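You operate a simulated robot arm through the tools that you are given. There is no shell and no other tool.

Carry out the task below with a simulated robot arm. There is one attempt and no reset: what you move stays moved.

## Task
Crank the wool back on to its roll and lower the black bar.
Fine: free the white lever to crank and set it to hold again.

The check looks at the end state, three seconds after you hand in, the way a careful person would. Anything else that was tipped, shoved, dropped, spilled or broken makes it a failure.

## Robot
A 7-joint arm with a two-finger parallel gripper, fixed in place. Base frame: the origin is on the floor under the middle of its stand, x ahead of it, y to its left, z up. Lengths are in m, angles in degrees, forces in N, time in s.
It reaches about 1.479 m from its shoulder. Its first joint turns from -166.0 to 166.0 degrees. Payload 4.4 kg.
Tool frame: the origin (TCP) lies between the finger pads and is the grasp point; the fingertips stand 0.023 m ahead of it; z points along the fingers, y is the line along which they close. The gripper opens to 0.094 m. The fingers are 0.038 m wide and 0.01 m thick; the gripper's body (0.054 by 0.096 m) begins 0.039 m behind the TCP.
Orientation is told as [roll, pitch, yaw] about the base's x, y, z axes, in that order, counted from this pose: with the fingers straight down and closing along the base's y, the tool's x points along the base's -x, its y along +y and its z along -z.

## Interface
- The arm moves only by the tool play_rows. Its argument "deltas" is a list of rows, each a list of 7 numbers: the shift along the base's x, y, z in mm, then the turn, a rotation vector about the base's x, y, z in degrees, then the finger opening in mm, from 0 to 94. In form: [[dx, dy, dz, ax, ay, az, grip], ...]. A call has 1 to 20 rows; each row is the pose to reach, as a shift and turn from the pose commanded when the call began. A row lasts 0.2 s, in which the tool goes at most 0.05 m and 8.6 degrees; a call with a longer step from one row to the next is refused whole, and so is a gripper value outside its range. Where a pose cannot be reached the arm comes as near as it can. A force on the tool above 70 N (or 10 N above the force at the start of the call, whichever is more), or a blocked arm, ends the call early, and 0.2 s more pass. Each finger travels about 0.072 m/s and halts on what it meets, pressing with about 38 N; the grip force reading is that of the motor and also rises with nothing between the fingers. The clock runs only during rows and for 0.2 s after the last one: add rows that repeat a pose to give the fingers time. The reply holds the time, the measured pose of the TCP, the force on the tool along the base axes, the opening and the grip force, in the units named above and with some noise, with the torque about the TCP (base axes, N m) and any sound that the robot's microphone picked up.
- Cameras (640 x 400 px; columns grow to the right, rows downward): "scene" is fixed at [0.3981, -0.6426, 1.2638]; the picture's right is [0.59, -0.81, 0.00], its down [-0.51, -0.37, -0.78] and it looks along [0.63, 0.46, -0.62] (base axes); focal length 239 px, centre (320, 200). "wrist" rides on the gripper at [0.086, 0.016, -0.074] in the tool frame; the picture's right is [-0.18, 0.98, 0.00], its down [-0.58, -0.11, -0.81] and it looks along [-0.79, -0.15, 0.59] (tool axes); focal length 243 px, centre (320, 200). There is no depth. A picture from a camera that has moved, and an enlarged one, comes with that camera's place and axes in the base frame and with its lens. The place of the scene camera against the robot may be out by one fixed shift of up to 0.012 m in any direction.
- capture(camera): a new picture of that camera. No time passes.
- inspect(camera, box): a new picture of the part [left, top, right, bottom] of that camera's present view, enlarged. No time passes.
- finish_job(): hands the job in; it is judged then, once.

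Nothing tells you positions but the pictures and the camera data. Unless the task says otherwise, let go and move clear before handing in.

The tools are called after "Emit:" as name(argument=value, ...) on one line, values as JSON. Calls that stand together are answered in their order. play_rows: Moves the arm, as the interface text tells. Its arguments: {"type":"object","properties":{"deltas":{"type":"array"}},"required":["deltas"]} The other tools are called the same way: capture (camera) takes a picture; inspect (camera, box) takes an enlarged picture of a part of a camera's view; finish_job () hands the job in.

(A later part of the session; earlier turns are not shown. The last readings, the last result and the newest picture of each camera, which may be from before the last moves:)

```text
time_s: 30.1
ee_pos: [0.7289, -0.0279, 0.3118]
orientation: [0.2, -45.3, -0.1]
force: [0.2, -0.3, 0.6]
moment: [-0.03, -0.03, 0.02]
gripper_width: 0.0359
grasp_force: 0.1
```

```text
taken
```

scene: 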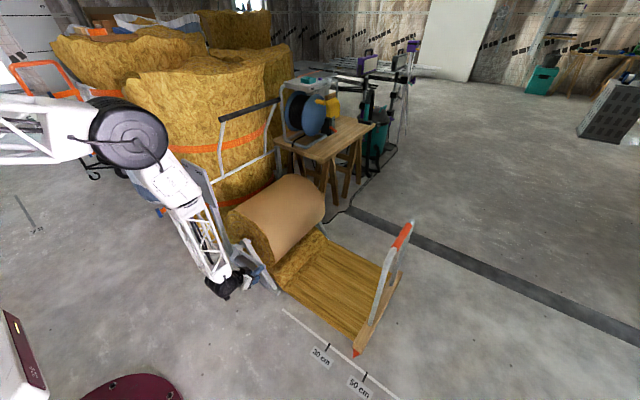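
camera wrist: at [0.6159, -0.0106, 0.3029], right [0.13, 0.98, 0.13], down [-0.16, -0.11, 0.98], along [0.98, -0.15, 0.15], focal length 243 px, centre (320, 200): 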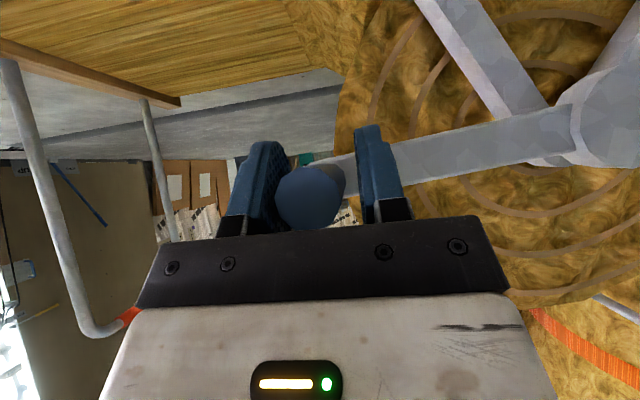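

The crank stays where it is when released. I'll open and back away so that I can see the lever and the crank clearly.

Emit:
play_rows(deltas=[[0, 0, 0, 0, 0, 0, 60], [0, 0, 0, 0, 0, 0, 80], [-25, 0, 25, 0, 0, 0, 80], [-50, 0, 50, 0, 0, 0, 80], [-75, 0, 75, 0, 0, 0, 80], [-110, 0, 90, 0, 0, 0, 80], [-150, 0, 100, 0, 0, 0, 80], [-190, 0, 110, 0, 0, 0, 80], [-230, 0, 120, 0, 0, 0, 80], [-230, 0, 120, 0, 0, 0, 80]])

Emit:
capture(camera="wrist")

Emit:
capture(camera="scene")

Emit:
inspect(camera="scene", box=[150, 150, 310, 250])

```text
time_s: 32.4
ee_pos: [0.4994, -0.0265, 0.4333]
orientation: [0.2, -45.4, 0.0]
force: [-0.2, -0.3, 0.1]
moment: [-0.02, 0.02, 0.03]
gripper_width: 0.0797
grasp_force: 0.0
```

```text
taken
camera wrist: at [0.3862, -0.0095, 0.4233], right [0.13, 0.98, 0.13], down [-0.16, -0.11, 0.98], along [0.98, -0.15, 0.15], focal length 243 px, centre (320, 200)
```

wrist: 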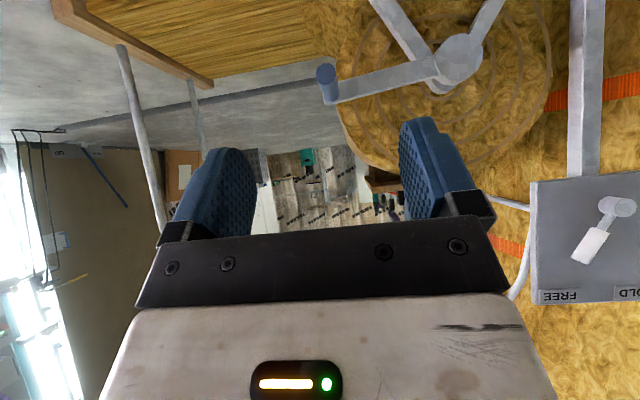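

```text
taken
```

scene: 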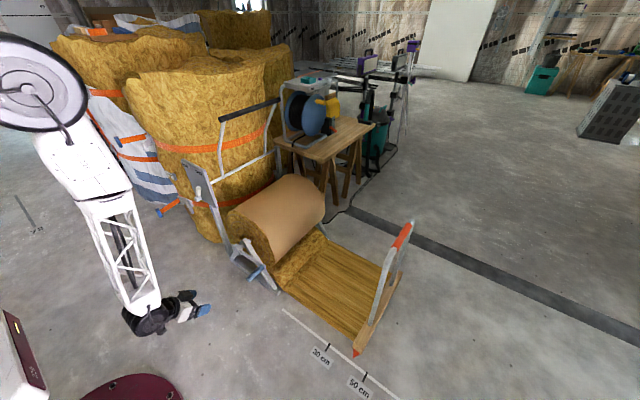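

```text
4.00 times, centred on (230, 200) of scene
camera zoom: at [0.3981, -0.6426, 1.2638], right [0.59, -0.81, 0.0], down [-0.51, -0.37, -0.78], along [0.63, 0.46, -0.62], focal length 954 px, centre (680, 200)
```

zoom: 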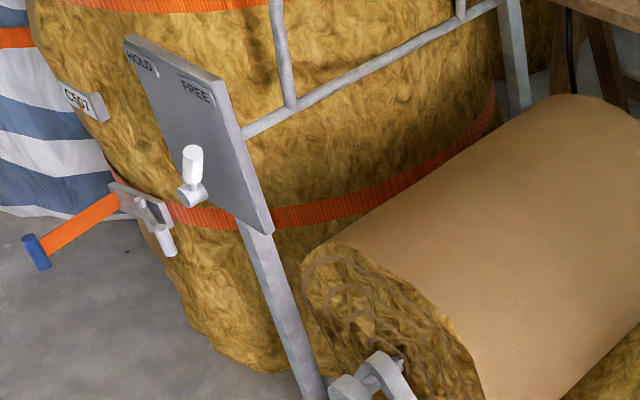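

The lever is still at FREE, the crank handle points towards -y, and the pointer reads about 43 cm (started near 70). I'll zoom in on the crank for anything blocking it.

Emit:
inspect(camera="wrist", box=[290, 0, 530, 150])

Emit:
inspect(camera="scene", box=[210, 210, 330, 310])

```text
2.67 times, centred on (410, 75) of wrist
camera zoom: at [0.3862, -0.0095, 0.4233], right [0.13, 0.98, 0.13], down [-0.16, -0.11, 0.98], along [0.98, -0.15, 0.15], focal length 647 px, centre (80, 533)
```

zoom: 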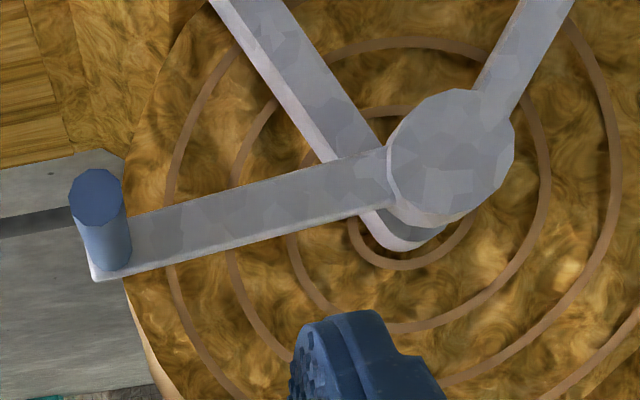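

```text
4.00 times, centred on (270, 260) of scene
camera zoom: at [0.3981, -0.6426, 1.2638], right [0.59, -0.81, 0.0], down [-0.51, -0.37, -0.78], along [0.63, 0.46, -0.62], focal length 954 px, centre (520, -40)
```

zoom: 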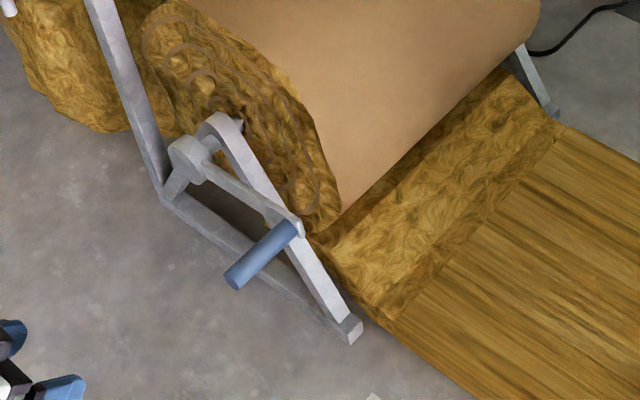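

Nothing obstructs the crank. Most likely it drags with speed, so the handle slipped in the pads until it hit the palm. I'll grip it again and turn more slowly.

Emit:
play_rows(deltas=[[40, -2, -3, 0, 0, 0, 80], [80, -3, -6, 0, 0, 0, 80], [120, -3, -10, 0, 0, 0, 80], [145, -3, -28, 0, 0, 0, 80], [170, -3, -53, 0, 0, 0, 80], [195, -3, -78, 0, 0, 0, 80], [215, -3, -98, 0, 0, 0, 80], [237, -3, -119, 0, 0, 0, 80], [237, -3, -119, 0, 0, 0, 80], [237, -3, -119, 0, 0, 0, 50], [237, -3, -119, 0, 0, 0, 25], [237, -3, -119, 0, 0, 0, 15], [237, -3, -119, 0, 0, 0, 8], [237, -3, -119, 0, 0, 0, 8]])

Emit:
capture(camera="wrist")

```text
time_s: 35.4
ee_pos: [0.7367, -0.0292, 0.3127]
orientation: [0.3, -45.3, 0.0]
force: [2.2, -9.3, -2.6]
moment: [-0.08, 0.14, -1.37]
gripper_width: 0.0258
grasp_force: 44.9
```

```text
taken
camera wrist: at [0.6231, -0.0128, 0.3037], right [0.13, 0.98, 0.13], down [-0.16, -0.11, 0.98], along [0.98, -0.15, 0.15], focal length 243 px, centre (320, 200)
```

wrist: 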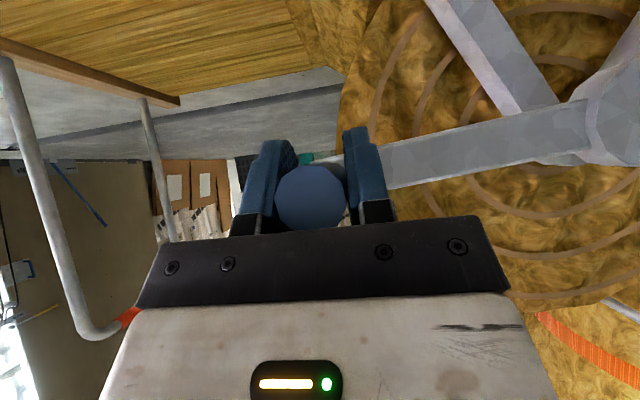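

Gripped again. I'll turn slowly in 2.5° steps.

Emit:
play_rows(deltas=[[0, -0.2, -8.6, 0, 0, 0, 5], [0, 0, -16.8, 0, 0, 0, 5], [0, 0.5, -25.0, 0, 0, 0, 5], [0, 1.4, -33.2, 0, 0, 0, 5], [0, 2.7, -41.3, 0, 0, 0, 5]])

Emit:
capture(camera="wrist")

```text
time_s: 35.7
ee_pos: [0.7376, -0.0291, 0.3116]
orientation: [0.3, -45.5, -0.1]
force: [-20.3, -1.8, 37.7]
moment: [0.23, 0.13, -1.25]
gripper_width: 0.0258
grasp_force: 45.1
stopped in row 1: the force on the tool passed its limit at 102 N (the readings are from after the stop); the commanded pose is now the measured one
```

```text
taken
camera wrist: at [0.6237, -0.0128, 0.3017], right [0.13, 0.98, 0.13], down [-0.17, -0.11, 0.98], along [0.98, -0.15, 0.15], focal length 243 px, centre (320, 200)
```

wrist: 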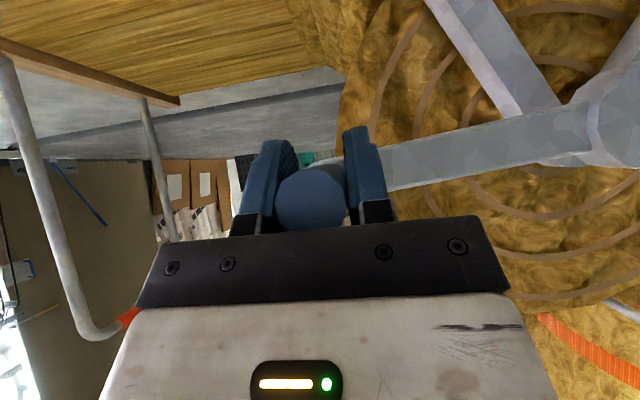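

The crank is firmly blocked here, even slowly. I'll let go, back away and study the board, pointer and stand for a cause.

Emit:
play_rows(deltas=[[0, 0, 1, 0, 0, 0, 40], [0, 0, 1, 0, 0, 0, 80], [0, 0, 1, 0, 0, 0, 80], [-25, 0, 25, 0, 0, 0, 80], [-50, 0, 50, 0, 0, 0, 80], [-75, 0, 75, 0, 0, 0, 80], [-115, 0, 90, 0, 0, 0, 80], [-155, 0, 100, 0, 0, 0, 80], [-195, 0, 110, 0, 0, 0, 80], [-235, 0, 120, 0, 0, 0, 80], [-235, 0, 120, 0, 0, 0, 80]])

Emit:
inspect(camera="scene", box=[290, 300, 410, 400])

Emit:
inspect(camera="scene", box=[180, 90, 420, 330])

Emit:
inspect(camera="wrist", box=[480, 100, 640, 320])

```text
time_s: 38.1
ee_pos: [0.5009, -0.0284, 0.4301]
orientation: [0.2, -45.4, 0.0]
force: [-0.6, -0.1, -0.1]
moment: [-0.01, -0.01, 0.0]
gripper_width: 0.08
grasp_force: 0.1
```

```text
4.00 times, centred on (350, 350) of scene
camera zoom: at [0.3981, -0.6426, 1.2638], right [0.59, -0.81, 0.0], down [-0.51, -0.37, -0.78], along [0.63, 0.46, -0.62], focal length 954 px, centre (200, -400)
```

zoom: 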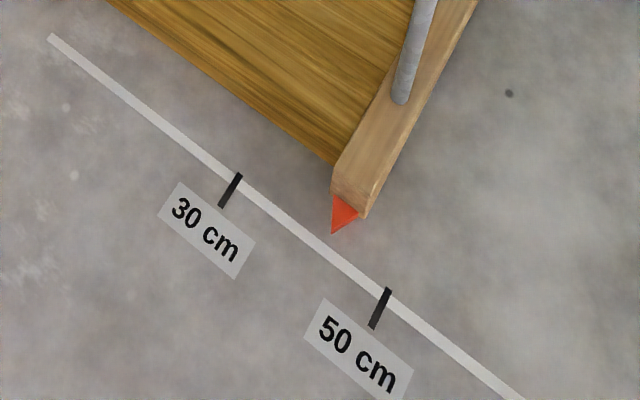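

```text
1.67 times, centred on (300, 210) of scene
camera zoom: at [0.3981, -0.6426, 1.2638], right [0.59, -0.81, 0.0], down [-0.51, -0.37, -0.78], along [0.63, 0.46, -0.62], focal length 398 px, centre (353, 183)
```

zoom: 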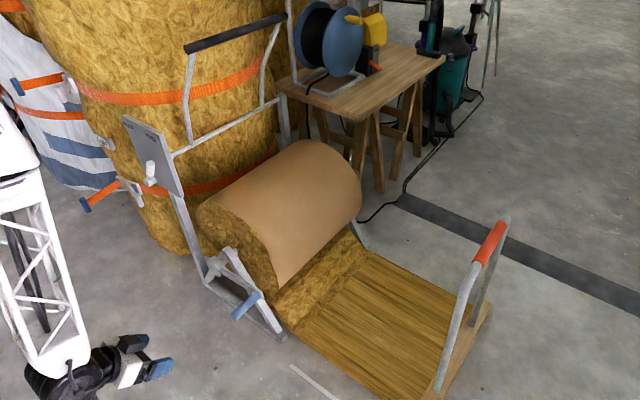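

```text
1.82 times, centred on (560, 210) of wrist
camera zoom: at [0.3873, -0.0121, 0.4208], right [0.13, 0.98, 0.13], down [-0.17, -0.11, 0.98], along [0.98, -0.15, 0.15], focal length 441 px, centre (-116, 182)
```

zoom: 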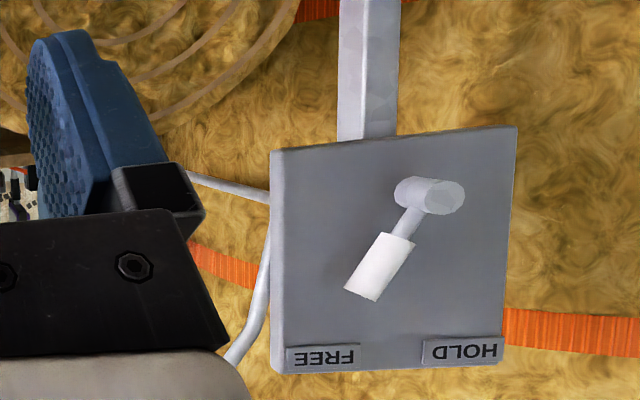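

The pointer reads about 42 cm and nothing obvious blocks it from this side. I'll carry the wrist camera over to the -y side to look at the board, the front of the roll and the far end.

Emit:
play_rows(deltas=[[0, 0, 40, 0, 5, 0, 80], [0, 0, 85, 0, 10, 0, 80], [0, -10, 130, 0, 15, 0, 80], [0, -30, 170, 0, 20, 0, 80], [0, -55, 205, 0, 25, 0, 80], [0, -85, 240, 0, 30, 0, 80], [0, -115, 270, 0, 35, 0, 80], [0, -150, 295, 0, 40, 0, 80], [10, -190, 310, 0, 45, 0, 80], [25, -235, 320, 0, 45, 0, 80], [45, -280, 320, 0, 45, 0, 80], [65, -325, 320, 0, 45, 0, 80], [85, -370, 320, 0, 45, 0, 80], [105, -415, 320, 0, 45, 0, 80], [125, -460, 320, 0, 45, 0, 80], [125, -460, 320, 0, 45, 0, 80]])

Emit:
play_rows(deltas=[[25, -10, 0, 0, 0, 8, 80], [50, -20, 0, 0, 0, 16, 80], [75, -30, 0, 0, 0, 24, 80], [100, -40, 0, 0, 0, 32, 80], [125, -50, 0, 0, 0, 40, 80], [150, -60, 0, 0, 0, 48, 80], [175, -70, 0, 0, 0, 56, 80], [200, -80, 0, 0, 0, 64, 80], [225, -90, 0, 0, 0, 72, 80], [225, -90, 0, 0, 0, 80, 80], [225, -90, 0, 0, 0, 80, 80]])

Emit:
capture(camera="wrist")

Emit:
capture(camera="scene")

```text
time_s: 41.5
ee_pos: [0.5147, -0.3764, 0.6275]
orientation: [1.2, -2.3, -0.1]
force: [0.5, 0.6, 0.0]
moment: [-0.03, -0.02, 0.01]
gripper_width: 0.0799
grasp_force: 0.0
out of reach, approached as far as the arm can: row 8, 9, 10, 11, 12, 13, 14, 15, 16
```

```text
time_s: 43.9
ee_pos: [0.5434, -0.3359, 0.5118]
orientation: [0.0, -0.6, 80.1]
force: [-0.6, 0.0, 0.2]
moment: [0.0, 0.0, 0.03]
gripper_width: 0.0801
grasp_force: 0.0
out of reach, approached as far as the arm can: row 1, 2, 3, 4, 5, 6, 7, 8, 9, 10, 11
```

```text
taken
camera wrist: at [0.5126, -0.4186, 0.5855], right [-0.94, 0.35, 0.0], down [0.21, 0.55, 0.81], along [0.28, 0.76, -0.58], focal length 243 px, centre (320, 200)
```

wrist: 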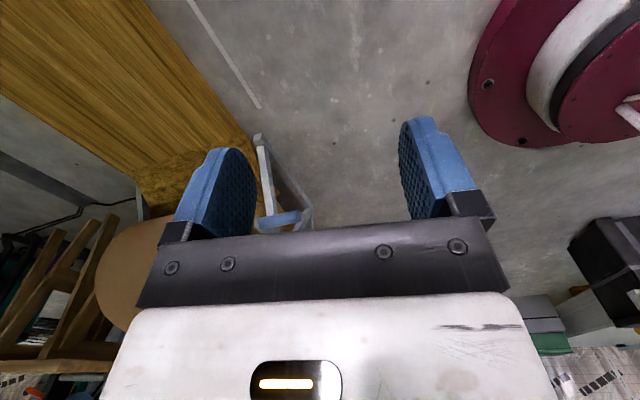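

```text
taken
```

scene: 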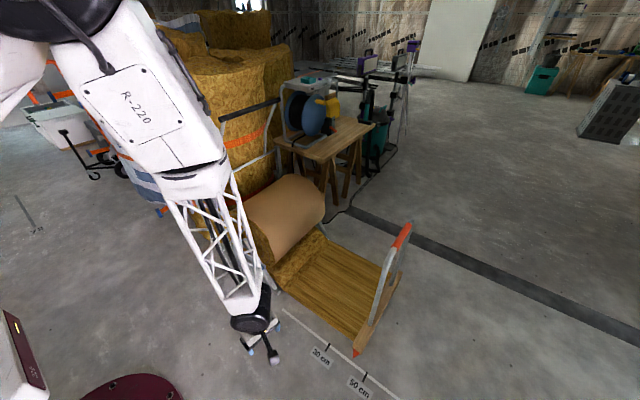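

The arm could not reach that view fully, but the wrist camera does show the floor side. I'll enlarge the part around the wool and stand.

Emit:
inspect(camera="wrist", box=[0, 0, 320, 250])

Emit:
inspect(camera="wrist", box=[80, 110, 330, 240])

Emit:
inspect(camera="scene", box=[300, 180, 480, 320])

```text
1.60 times, centred on (160, 125) of wrist
camera zoom: at [0.5126, -0.4186, 0.5855], right [-0.94, 0.35, 0.0], down [0.21, 0.55, 0.81], along [0.28, 0.76, -0.58], focal length 388 px, centre (576, 320)
```

zoom: 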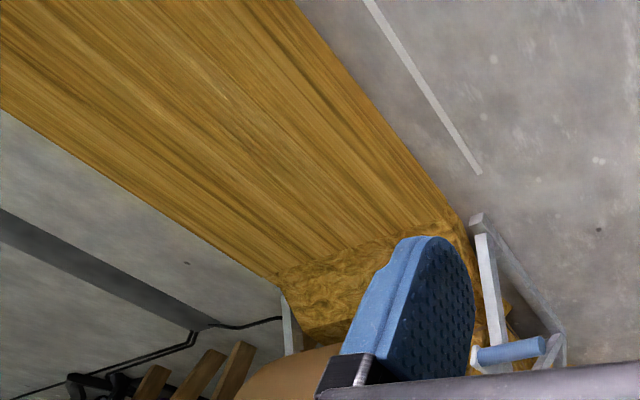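

```text
2.56 times, centred on (205, 175) of wrist
camera zoom: at [0.5126, -0.4186, 0.5855], right [-0.94, 0.35, 0.0], down [0.21, 0.55, 0.81], along [0.28, 0.76, -0.58], focal length 621 px, centre (614, 264)
```

zoom: 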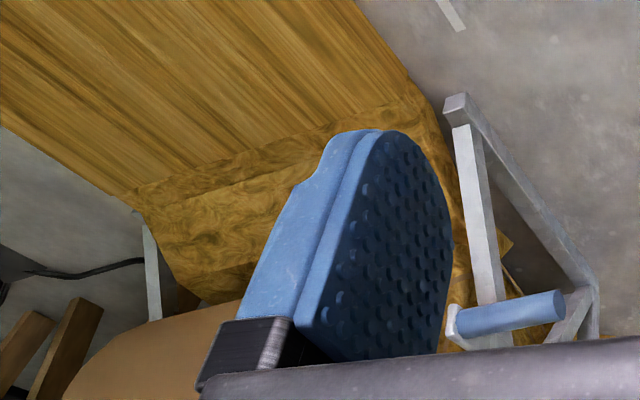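

```text
2.86 times, centred on (390, 250) of scene
camera zoom: at [0.3981, -0.6426, 1.2638], right [0.59, -0.81, 0.0], down [-0.51, -0.37, -0.78], along [0.63, 0.46, -0.62], focal length 682 px, centre (120, 57)
```

zoom: 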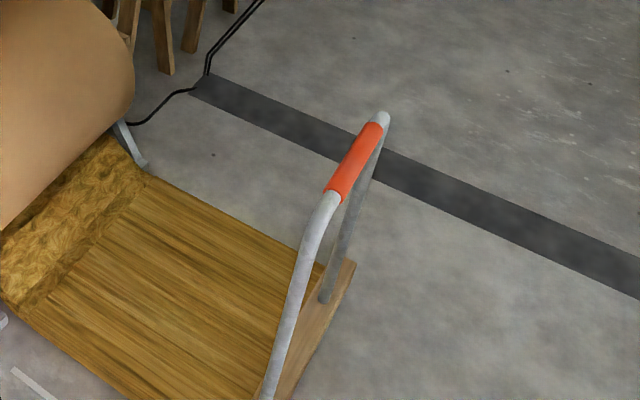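

I see no obstacle on the floor. I need to find out whether the crank or the arm is the limit, so I'll bring the arm back to open space first, in small steps since it stopped short of its command.

Emit:
play_rows(deltas=[[-25, 25, -12, 0, 0, -8, 80], [-50, 50, -25, 0, 0, -16, 80], [-75, 75, -37, 0, 0, -24, 80], [-100, 100, -50, 0, 0, -32, 80]])

```text
time_s: 45.1
ee_pos: [0.4206, -0.2181, 0.4323]
orientation: [3.8, 0.3, 47.9]
force: [0.8, 0.0, 0.2]
moment: [0.0, 0.0, -0.02]
gripper_width: 0.08
grasp_force: 0.1
stopped in row 4: the arm was blocked; the commanded pose is now the measured one
```

The commands follow the measured pose. The arm was getting too folded near its base, so I'll move outwards and undo the yaw.

Emit:
play_rows(deltas=[[30, 0, 0, 0, 0, -4, 80], [60, 0, 0, 0, 0, -10, 80], [90, 5, 0, 0, 0, -17, 80], [120, 15, 0, 0, 0, -24, 80], [140, 30, 0, 0, 0, -31, 80], [150, 50, 0, 0, 0, -38, 80], [150, 80, 0, 0, 0, -44, 80], [150, 110, 0, 0, 0, -48, 80], [150, 110, 0, 0, 0, -48, 80]])

Emit:
capture(camera="scene")

Emit:
capture(camera="wrist")

```text
time_s: 47.1
ee_pos: [0.57, -0.1062, 0.4306]
orientation: [3.9, 0.4, -0.1]
force: [-0.1, -0.5, -0.2]
moment: [0.03, -0.03, 0.0]
gripper_width: 0.0798
grasp_force: 0.0
```

```text
taken
```

scene: 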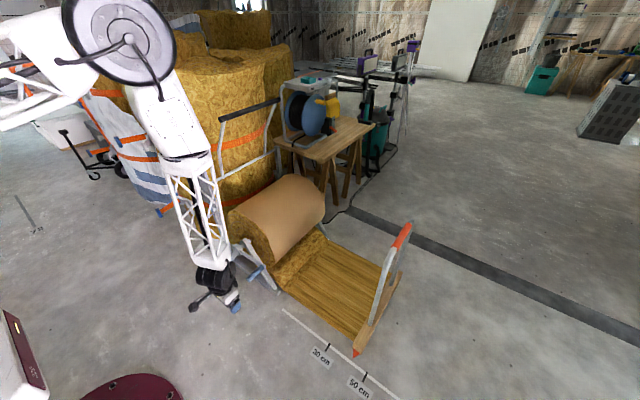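

```text
taken
camera wrist: at [0.4848, -0.0938, 0.5065], right [0.19, 0.98, 0.06], down [0.59, -0.16, 0.79], along [0.79, -0.11, -0.61], focal length 243 px, centre (320, 200)
```

wrist: 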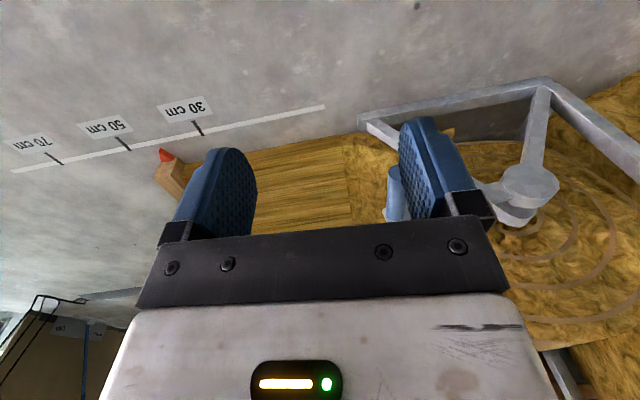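

The pointer is near 42 cm on the scale (30, 50 and 70 visible). I'll level the tool, tilt it to 45° again, and rehearse the rest of the crank circle in free air in front of the handle to see whether the arm itself can follow it.

Emit:
play_rows(deltas=[[5, 10, 0, -3.9, 0, 0, 80], [10, 20, 0, -3.9, 0, 0, 80]])

Emit:
play_rows(deltas=[[0, 10, -10, 0, -7.5, 0, 80], [0, 20, -20, 0, -15, 0, 80], [0, 30, -40, 0, -22.5, 0, 80], [5, 40, -60, 0, -30, 0, 80], [10, 50, -80, 0, -37.5, 0, 80], [20, 56, -100, 0, -45, 0, 80], [35, 56, -118, 0, -45, 0, 80], [35, 56, -118, 0, -45, 0, 80]])

```text
time_s: 47.7
ee_pos: [0.5786, -0.0858, 0.4309]
orientation: [0.1, 0.6, -0.1]
force: [-1.3, 0.7, -0.6]
moment: [-0.04, -0.07, -0.02]
gripper_width: 0.0798
grasp_force: 0.0
out of reach, approached as far as the arm can: row 1
```

```text
time_s: 49.5
ee_pos: [0.6164, -0.0326, 0.3138]
orientation: [0.0, -44.6, -0.1]
force: [0.0, 0.4, -0.1]
moment: [-0.02, 0.02, 0.0]
gripper_width: 0.0799
grasp_force: 0.1
```

Rehearsing the lower part of the circle about 10 cm in front of the handle.

Emit:
play_rows(deltas=[[0, 1.4, -32.9, 0, 0, 0, 80], [0, 8.4, -65, 0, 0, 0, 80], [0, 20.9, -95.3, 0, 0, 0, 80], [0, 38.6, -123.1, 0, 0, 0, 80], [0, 60.7, -147.4, 0, 0, 0, 80], [0, 86.7, -167.4, 0, 0, 0, 80], [0, 115.9, -182.6, 0, 0, 0, 80], [0, 147.2, -192.6, 0, 0, 0, 80], [0, 179.7, -196.9, 0, 0, 0, 80], [0, 179.7, -196.9, 0, 0, 0, 80]])

Emit:
capture(camera="wrist")

```text
time_s: 51.7
ee_pos: [0.6147, 0.1477, 0.1175]
orientation: [0.0, -44.6, -0.1]
force: [0.7, -0.3, 0.2]
moment: [0.04, 0.0, 0.0]
gripper_width: 0.0801
grasp_force: 0.1
```

```text
taken
camera wrist: at [0.5013, 0.1637, 0.1095], right [0.13, 0.98, 0.13], down [-0.15, -0.11, 0.98], along [0.98, -0.15, 0.14], focal length 243 px, centre (320, 200)
```

wrist: 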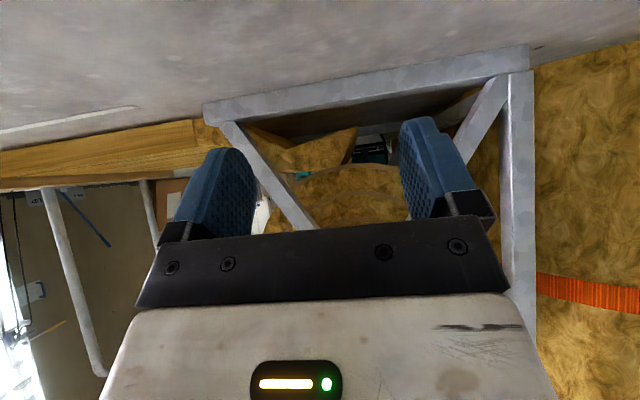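

The arm can follow the circle freely, so the crank itself is what is blocked. From down here I can look under the roll, so I'll enlarge this view.

Emit:
inspect(camera="wrist", box=[190, 60, 560, 240])

Emit:
inspect(camera="wrist", box=[240, 90, 440, 220])

```text
1.73 times, centred on (375, 150) of wrist
camera zoom: at [0.5013, 0.1637, 0.1095], right [0.13, 0.98, 0.13], down [-0.15, -0.11, 0.98], along [0.98, -0.15, 0.14], focal length 420 px, centre (225, 286)
```

zoom: 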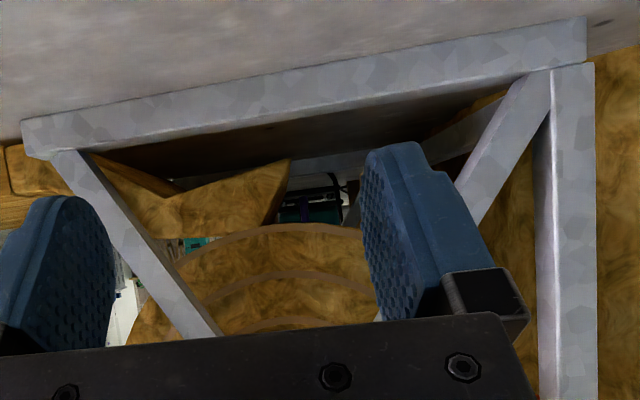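

```text
3.08 times, centred on (340, 155) of wrist
camera zoom: at [0.5013, 0.1637, 0.1095], right [0.13, 0.98, 0.13], down [-0.15, -0.11, 0.98], along [0.98, -0.15, 0.14], focal length 746 px, centre (258, 338)
```

zoom: 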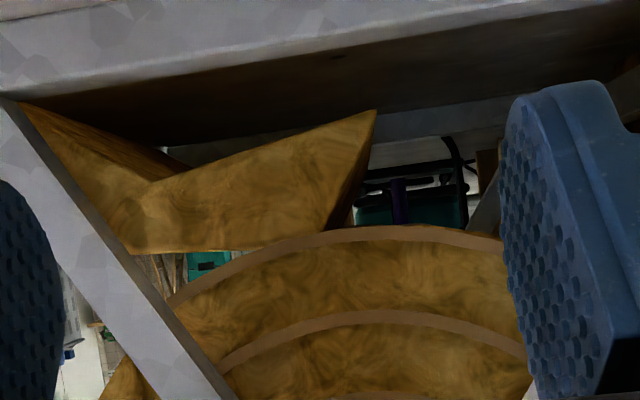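

Under the roll I see only the wool web running up to it. I'll go back to the handle, grip it, and feel the crank gently in both directions.

Emit:
play_rows(deltas=[[0, -32.5, 4.3, 0, 0, 0, 80], [0, -63.8, 14.3, 0, 0, 0, 80], [0, -93, 29.5, 0, 0, 0, 80], [0, -119, 49.5, 0, 0, 0, 80], [0, -141.1, 73.8, 0, 0, 0, 80], [0, -158.8, 101.6, 0, 0, 0, 80], [0, -171.3, 131.9, 0, 0, 0, 80], [0, -178.3, 164, 0, 0, 0, 80], [0, -178.5, 197, 0, 0, 0, 80], [30, -177.5, 197, 0, 0, 0, 80], [60, -177.5, 197, 0, 0, 0, 80], [90, -177.5, 197, 0, 0, 0, 80], [120, -177.5, 197, 0, 0, 0, 80], [120, -177.5, 197, 0, 0, 0, 80]])

Emit:
capture(camera="wrist")

```text
time_s: 54.7
ee_pos: [0.7377, -0.0299, 0.316]
orientation: [0.1, -44.6, 0.0]
force: [1.4, 0.9, -0.7]
moment: [-0.01, 0.01, -0.05]
gripper_width: 0.0798
grasp_force: 0.0
```

```text
taken
camera wrist: at [0.6234, -0.0134, 0.3074], right [0.13, 0.98, 0.13], down [-0.15, -0.11, 0.98], along [0.98, -0.15, 0.13], focal length 243 px, centre (320, 200)
```

wrist: 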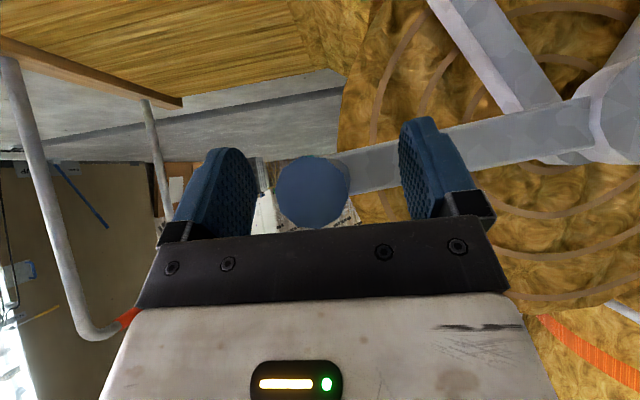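

The handle is centred between the pads. I'll close and try a small reverse turn first.

Emit:
play_rows(deltas=[[0, 0, -2, 0, 0, 0, 50], [0, 0, -2, 0, 0, 0, 25], [0, 0, -2, 0, 0, 0, 12], [0, 0, -2, 0, 0, 0, 6], [0, 0, -2, 0, 0, 0, 6]])

Emit:
play_rows(deltas=[[0, 0.2, 3.3, 0, 0, 0, 6], [0, 0.4, 6.5, 0, 0, 0, 6], [0, 0.7, 9.8, 0, 0, 0, 6], [0, 1.0, 13.1, 0, 0, 0, 6]])

```text
time_s: 55.9
ee_pos: [0.7367, -0.03, 0.3142]
orientation: [0.0, -44.5, -0.1]
force: [3.9, 20.0, -1.6]
moment: [-0.11, 0.06, 0.34]
gripper_width: 0.0258
grasp_force: 45.6
```

```text
time_s: 56.9
ee_pos: [0.7359, -0.0281, 0.3251]
orientation: [0.1, -44.6, 0.0]
force: [7.8, 58.7, -16.2]
moment: [-0.59, -0.28, -0.41]
gripper_width: 0.0256
grasp_force: 45.3
```

In reverse the crank moves easily, so the block is one-sided. I'll check whether the board moved back out with it.

Emit:
inspect(camera="scene", box=[290, 300, 410, 400])

Emit:
capture(camera="wrist")

Emit:
capture(camera="scene")

```text
4.00 times, centred on (350, 350) of scene
camera zoom: at [0.3981, -0.6426, 1.2638], right [0.59, -0.81, 0.0], down [-0.51, -0.37, -0.78], along [0.63, 0.46, -0.62], focal length 954 px, centre (200, -400)
```

zoom: 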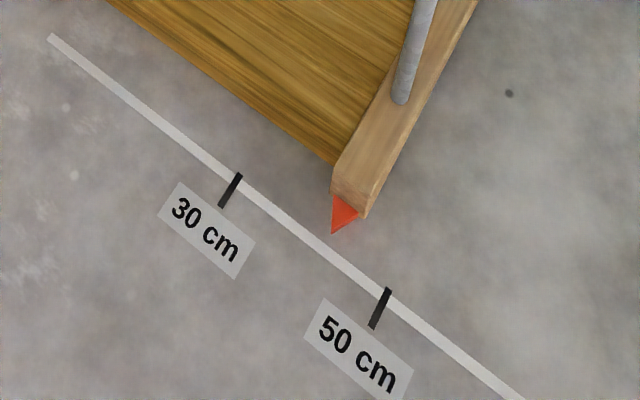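

```text
taken
camera wrist: at [0.6227, -0.0112, 0.3176], right [0.13, 0.98, 0.13], down [-0.15, -0.11, 0.98], along [0.98, -0.15, 0.13], focal length 243 px, centre (320, 200)
```

wrist: 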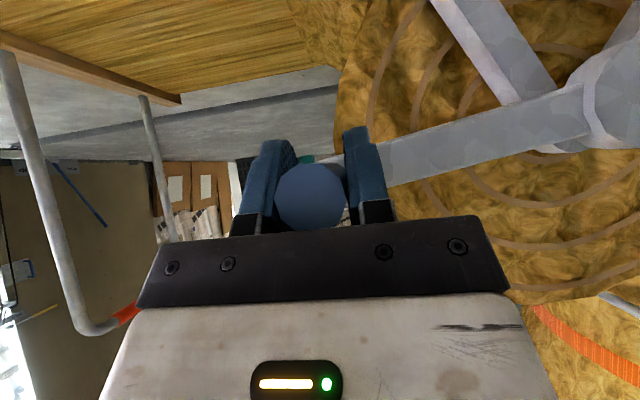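

```text
taken
```

scene: 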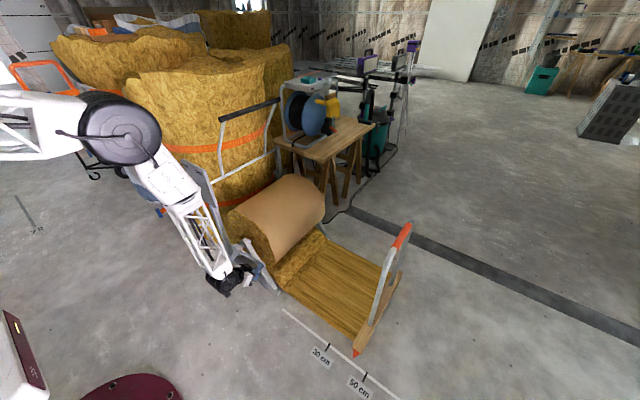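

The crank turned back about 4° but the pointer did not move at all, so it works like a ratchet: forward winds, back freewheels over a limited stroke. I'll swing it back over the top and see.

Emit:
play_rows(deltas=[[0, 2.5, 12.7, 0, 0, 0, 6], [0, 5.5, 25.4, 0, 0, 0, 6], [0, 13.8, 50.3, 0, 0, 0, 6], [0, 25.5, 73.9, 0, 0, 0, 6], [0, 40.4, 95.6, 0, 0, 0, 6], [0, 58.1, 115.0, 0, 0, 0, 6]])

Emit:
inspect(camera="scene", box=[290, 300, 410, 400])

Emit:
capture(camera="wrist")

```text
time_s: 57.3
ee_pos: [0.7358, -0.0259, 0.3378]
orientation: [0.1, -44.6, 0.0]
force: [2.3, 15.9, -3.0]
moment: [0.31, -0.18, -0.2]
gripper_width: 0.0257
grasp_force: 45.1
stopped in row 2: the force on the tool passed its limit at 90 N (the readings are from after the stop); the commanded pose is now the measured one
```

```text
4.00 times, centred on (350, 350) of scene
camera zoom: at [0.3981, -0.6426, 1.2638], right [0.59, -0.81, 0.0], down [-0.51, -0.37, -0.78], along [0.63, 0.46, -0.62], focal length 954 px, centre (200, -400)
```

zoom: 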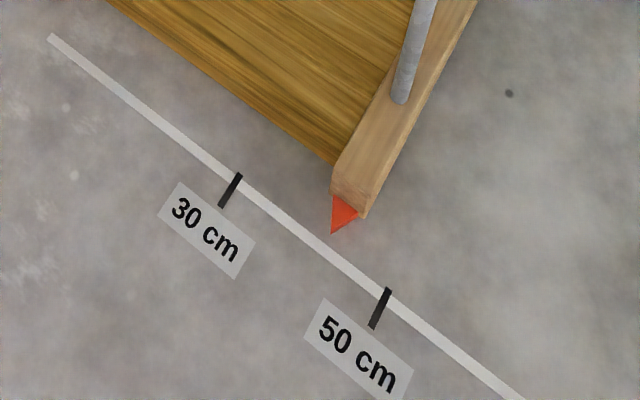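

```text
taken
camera wrist: at [0.6225, -0.0088, 0.3298], right [0.13, 0.98, 0.13], down [-0.15, -0.11, 0.98], along [0.98, -0.15, 0.14], focal length 243 px, centre (320, 200)
```

wrist: 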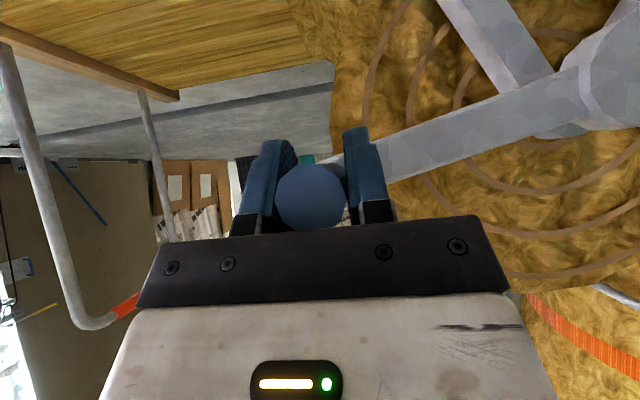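

The crank moves back freely and the board stays put. The stop was from a small radius error in my arc. I've refitted the circle (centre y 0.1604, z 0.301, radius 0.190) and will swing back further.

Emit:
play_rows(deltas=[[0, 4.9, 19.3, 0, 0, 0, 6], [0, 11.8, 38, 0, 0, 0, 6], [0, 20.6, 55.8, 0, 0, 0, 6], [0, 31.2, 72.7, 0, 0, 0, 6], [0, 43.5, 88.3, 0, 0, 0, 6], [0, 57.4, 102.6, 0, 0, 0, 6]])

Emit:
inspect(camera="scene", box=[290, 300, 410, 400])

Emit:
capture(camera="wrist")

```text
time_s: 58.7
ee_pos: [0.7374, 0.0306, 0.44]
orientation: [-0.1, -44.7, 0.0]
force: [-15.6, -35.4, 23.1]
moment: [-0.48, 0.76, 1.4]
gripper_width: 0.0258
grasp_force: 44.4
```

```text
4.00 times, centred on (350, 350) of scene
camera zoom: at [0.3981, -0.6426, 1.2638], right [0.59, -0.81, 0.0], down [-0.51, -0.37, -0.78], along [0.63, 0.46, -0.62], focal length 954 px, centre (200, -400)
```

zoom: 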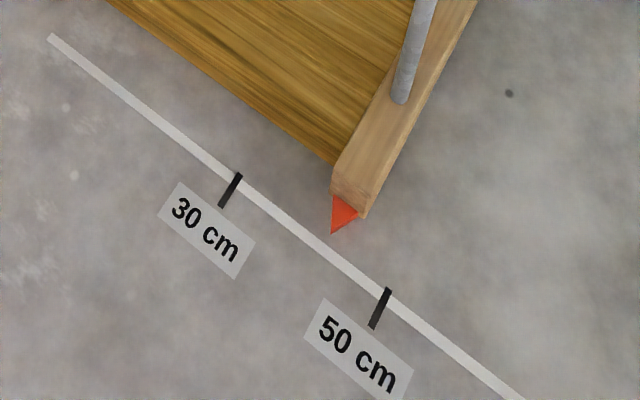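

```text
taken
camera wrist: at [0.623, 0.0473, 0.4326], right [0.13, 0.98, 0.13], down [-0.15, -0.11, 0.98], along [0.98, -0.15, 0.14], focal length 243 px, centre (320, 200)
```

wrist: 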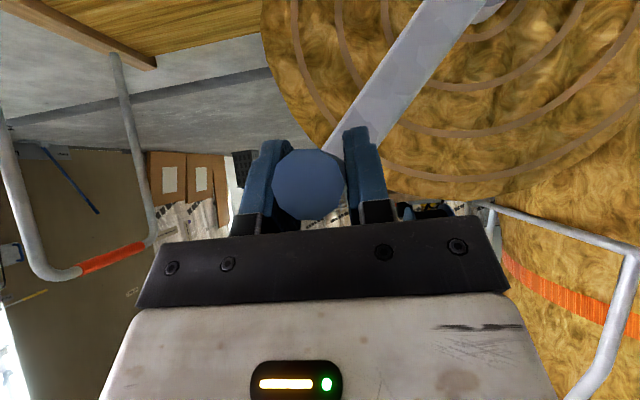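

Confirmed: the crank is a ratchet, with the board holding its place on the back stroke. I'll carry on back to about the starting angle.

Emit:
play_rows(deltas=[[0, 14.8, 13.3, 0, 0, 0, 6], [0, 31.4, 24.5, 0, 0, 0, 6], [0, 49.2, 34, 0, 0, 0, 6], [0, 67.8, 41.4, 0, 0, 0, 6], [0, 87, 47, 0, 0, 0, 6], [0, 106.8, 50.4, 0, 0, 0, 6], [0, 126.6, 51.7, 0, 0, 0, 6], [0, 146.5, 50.9, 0, 0, 0, 6], [0, 166.5, 48.1, 0, 0, 0, 6], [0, 185.9, 43.1, 0, 0, 0, 6], [0, 204.7, 36.2, 0, 0, 0, 6], [0, 222.6, 27.3, 0, 0, 0, 6]])

Emit:
inspect(camera="scene", box=[290, 300, 410, 400])

Emit:
capture(camera="wrist")

```text
time_s: 61.3
ee_pos: [0.7357, 0.2544, 0.4685]
orientation: [0.1, -44.5, -0.1]
force: [-0.2, -8.4, 0.1]
moment: [-0.49, -0.18, 0.41]
gripper_width: 0.026
grasp_force: 45.2
```

```text
4.00 times, centred on (350, 350) of scene
camera zoom: at [0.3981, -0.6426, 1.2638], right [0.59, -0.81, 0.0], down [-0.51, -0.37, -0.78], along [0.63, 0.46, -0.62], focal length 954 px, centre (200, -400)
```

zoom: 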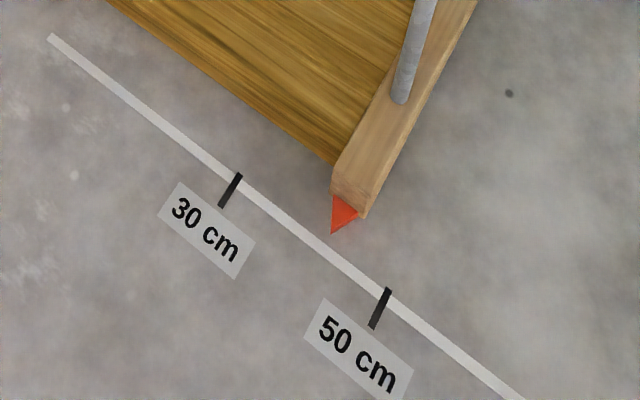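

```text
taken
camera wrist: at [0.6223, 0.2716, 0.46], right [0.13, 0.98, 0.13], down [-0.15, -0.11, 0.98], along [0.98, -0.15, 0.13], focal length 243 px, centre (320, 200)
```

wrist: 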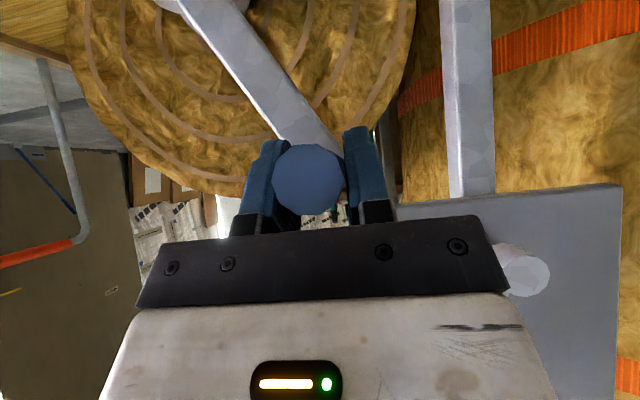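

The back stroke is done and the pointer is still at 42 cm. Now the second forward winding stroke, stopping short of the end stop.

Emit:
play_rows(deltas=[[0, -18, 8.9, 0, 0, 0, 6], [0, -36.7, 15.8, 0, 0, 0, 6], [0, -56.1, 20.7, 0, 0, 0, 6], [0, -75.9, 23.5, 0, 0, 0, 6], [0, -95.9, 24.3, 0, 0, 0, 6], [0, -115.8, 23, 0, 0, 0, 6], [0, -135.5, 19.6, 0, 0, 0, 6], [0, -154.8, 14.1, 0, 0, 0, 6], [0, -173.3, 6.7, 0, 0, 0, 6], [0, -191, -2.6, 0, 0, 0, 6], [0, -207.6, -13.8, 0, 0, 0, 6], [0, -223, -26.6, 0, 0, 0, 6], [0, -236.7, -40.9, 0, 0, 0, 6], [0, -248.9, -56.6, 0, 0, 0, 6], [0, -259.3, -73.5, 0, 0, 0, 6], [0, -268, -91.5, 0, 0, 0, 6], [0, -274.8, -110.2, 0, 0, 0, 6], [0, -279.6, -129.8, 0, 0, 0, 6], [0, -281, -140, 0, 0, 0, 6]])

Emit:
capture(camera="scene")

Emit:
capture(camera="wrist")

```text
time_s: 65.3
ee_pos: [0.7357, -0.0278, 0.3271]
orientation: [0.0, -44.7, -0.1]
force: [-2.1, -40.3, 6.6]
moment: [0.31, 0.21, 1.02]
gripper_width: 0.0258
grasp_force: 45.3
```

```text
taken
```

scene: 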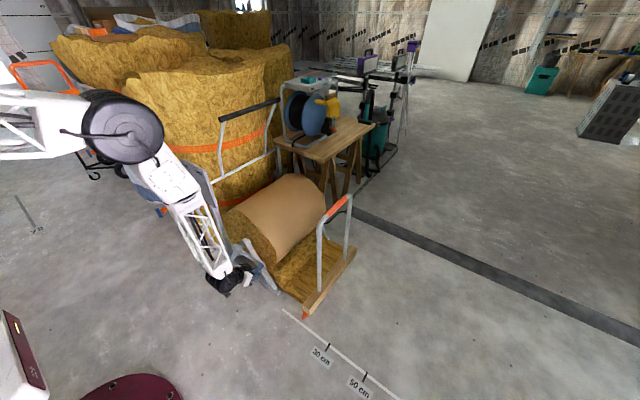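

```text
taken
camera wrist: at [0.6232, -0.0108, 0.3187], right [0.13, 0.98, 0.13], down [-0.15, -0.11, 0.98], along [0.98, -0.15, 0.14], focal length 243 px, centre (320, 200)
```

wrist: 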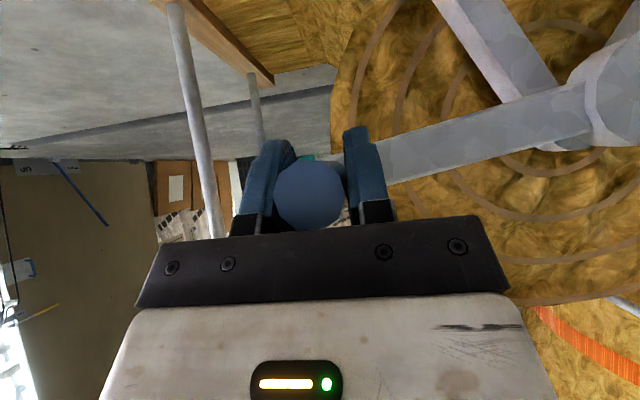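

The board has come in to about 10–13 cm. One more partial stroke is needed, so I'll swing the crank back once more.

Emit:
play_rows(deltas=[[0, 1.5, 10, 0, 0, 0, 6], [0, 2.7, 19.5, 0, 0, 0, 6], [0, 8.4, 38.6, 0, 0, 0, 6], [0, 16.2, 56.9, 0, 0, 0, 6], [0, 25.9, 74.4, 0, 0, 0, 6], [0, 37.4, 90.7, 0, 0, 0, 6], [0, 50.6, 106, 0, 0, 0, 6], [0, 65.2, 119.8, 0, 0, 0, 6], [0, 81.3, 131.8, 0, 0, 0, 6], [0, 98.5, 142.1, 0, 0, 0, 6], [0, 116.6, 150.6, 0, 0, 0, 6], [0, 135.6, 157.2, 0, 0, 0, 6], [0, 155, 161.7, 0, 0, 0, 6], [0, 174.8, 164.1, 0, 0, 0, 6], [0, 194.7, 164.5, 0, 0, 0, 6], [0, 214.6, 162.7, 0, 0, 0, 6]])

Emit:
capture(camera="scene")

Emit:
inspect(camera="scene", box=[240, 200, 380, 340])

```text
time_s: 68.7
ee_pos: [0.734, 0.1859, 0.4888]
orientation: [0.0, -44.5, 0.0]
force: [1.3, -8.1, 1.1]
moment: [-0.48, -0.22, 0.34]
gripper_width: 0.026
grasp_force: 44.9
```

```text
taken
```

scene: 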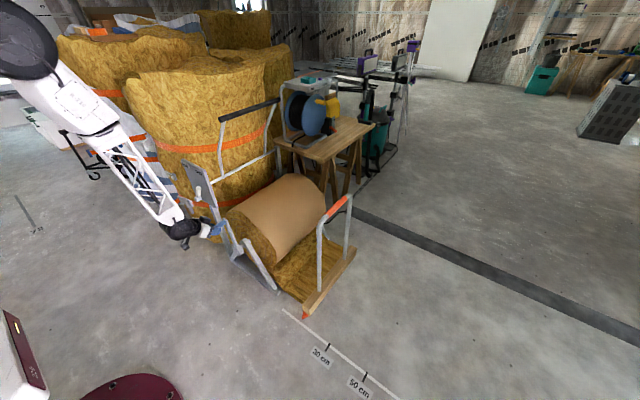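

```text
2.86 times, centred on (310, 270) of scene
camera zoom: at [0.3981, -0.6426, 1.2638], right [0.59, -0.81, 0.0], down [-0.51, -0.37, -0.78], along [0.63, 0.46, -0.62], focal length 682 px, centre (349, 0)
```

zoom: 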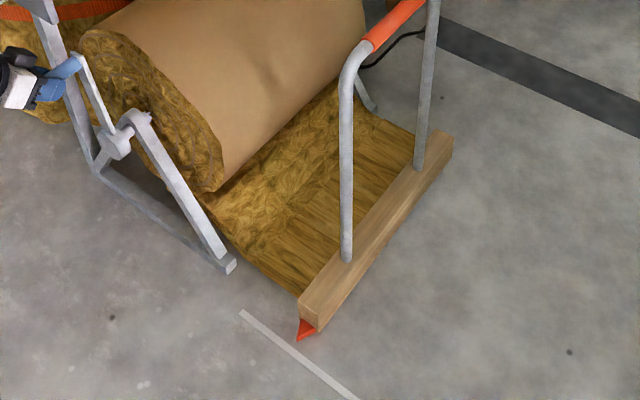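

The pointer is at about 12 cm. I'll wind roughly 36° more, then check.

Emit:
play_rows(deltas=[[0, -9.9, 0.9, 0, 0, 0, 6], [0, -19.8, 1.4, 0, 0, 0, 6], [0, -39.8, 1, 0, 0, 0, 6], [0, -59.6, -1.4, 0, 0, 0, 6], [0, -79.1, -5.9, 0, 0, 0, 6], [0, -98, -12.4, 0, 0, 0, 6], [0, -116.1, -20.8, 0, 0, 0, 6]])

Emit:
inspect(camera="scene", box=[240, 200, 380, 340])

Emit:
capture(camera="wrist")

```text
time_s: 70.3
ee_pos: [0.7387, 0.0718, 0.4688]
orientation: [0.1, -44.6, -0.1]
force: [-5.3, 13.3, -13.4]
moment: [0.27, -0.41, -0.22]
gripper_width: 0.0256
grasp_force: 45.3
```

```text
2.86 times, centred on (310, 270) of scene
camera zoom: at [0.3981, -0.6426, 1.2638], right [0.59, -0.81, 0.0], down [-0.51, -0.37, -0.78], along [0.63, 0.46, -0.62], focal length 682 px, centre (349, 0)
```

zoom: 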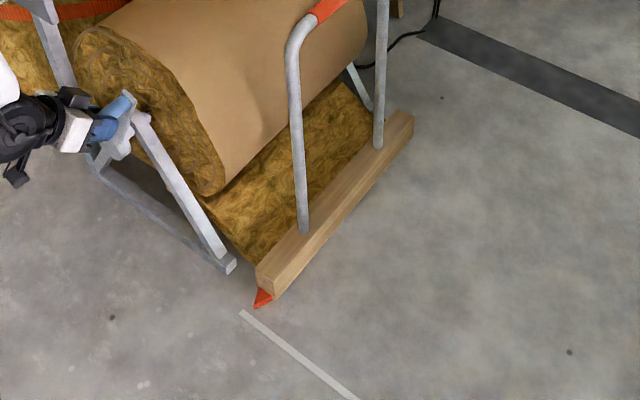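

```text
taken
camera wrist: at [0.6249, 0.0878, 0.4615], right [0.13, 0.98, 0.13], down [-0.15, -0.11, 0.98], along [0.98, -0.15, 0.14], focal length 243 px, centre (320, 200)
```

wrist: 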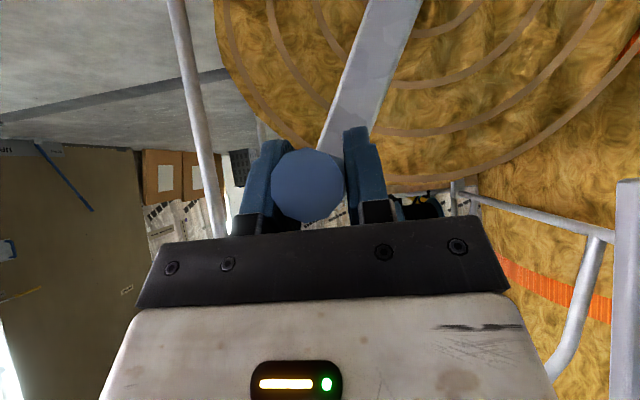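

The pointer is about 2 cm from zero. A few more degrees in small steps.

Emit:
play_rows(deltas=[[0, -4.4, -2.4, 0, 0, 0, 6], [0, -8.7, -4.9, 0, 0, 0, 6], [0, -12.9, -7.6, 0, 0, 0, 6], [0, -17.1, -10.3, 0, 0, 0, 6], [0, -21.2, -13.2, 0, 0, 0, 6]])

Emit:
inspect(camera="scene", box=[240, 200, 380, 340])

```text
time_s: 71.5
ee_pos: [0.7381, 0.0502, 0.4583]
orientation: [0.1, -44.8, -0.2]
force: [12.1, -10.0, 16.9]
moment: [0.14, 0.45, 0.83]
gripper_width: 0.0259
grasp_force: 44.6
```

```text
2.86 times, centred on (310, 270) of scene
camera zoom: at [0.3981, -0.6426, 1.2638], right [0.59, -0.81, 0.0], down [-0.51, -0.37, -0.78], along [0.63, 0.46, -0.62], focal length 682 px, centre (349, 0)
```

zoom: 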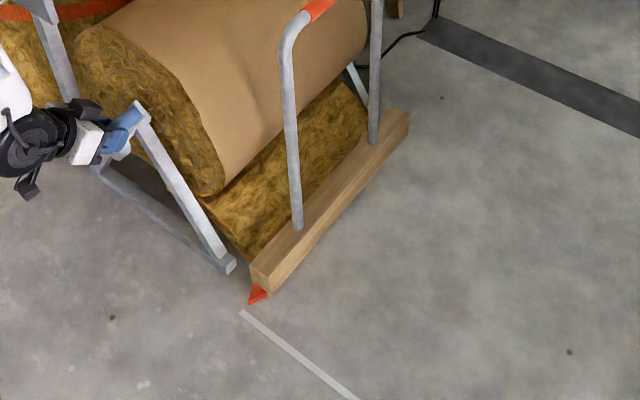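

The pointer is about half a centimetre from zero; I'll go on gently to feel for the end.

Emit:
play_rows(deltas=[[0, -4, -2.9, 0, 0, 0, 6], [0, -8, -6, 0, 0, 0, 6], [0, -11.8, -9.1, 0, 0, 0, 6], [0, -11.8, -9.1, 0, 0, 0, 6]])

Emit:
inspect(camera="scene", box=[240, 200, 380, 340])

Emit:
inspect(camera="scene", box=[260, 270, 320, 320])

```text
time_s: 72.5
ee_pos: [0.7353, 0.0374, 0.4478]
orientation: [0.0, -44.5, -0.1]
force: [10.2, -9.0, 8.2]
moment: [-0.07, 0.06, 0.26]
gripper_width: 0.026
grasp_force: 44.4
```

```text
2.86 times, centred on (310, 270) of scene
camera zoom: at [0.3981, -0.6426, 1.2638], right [0.59, -0.81, 0.0], down [-0.51, -0.37, -0.78], along [0.63, 0.46, -0.62], focal length 682 px, centre (349, 0)
```

zoom: 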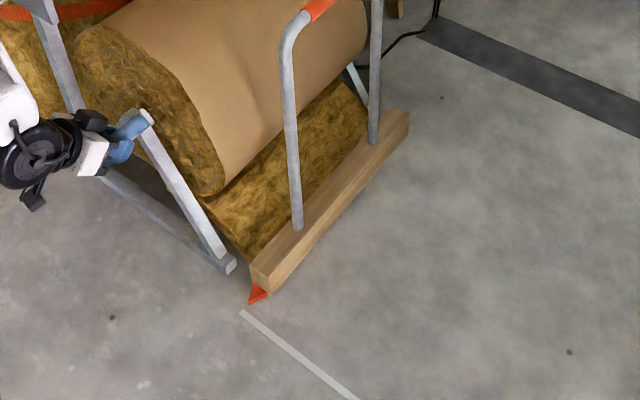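

```text
8.00 times, centred on (290, 295) of scene
camera zoom: at [0.3981, -0.6426, 1.2638], right [0.59, -0.81, 0.0], down [-0.51, -0.37, -0.78], along [0.63, 0.46, -0.62], focal length 1909 px, centre (560, -560)
```

zoom: 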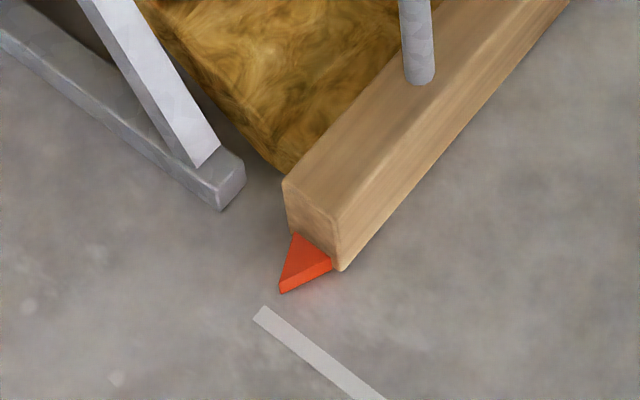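

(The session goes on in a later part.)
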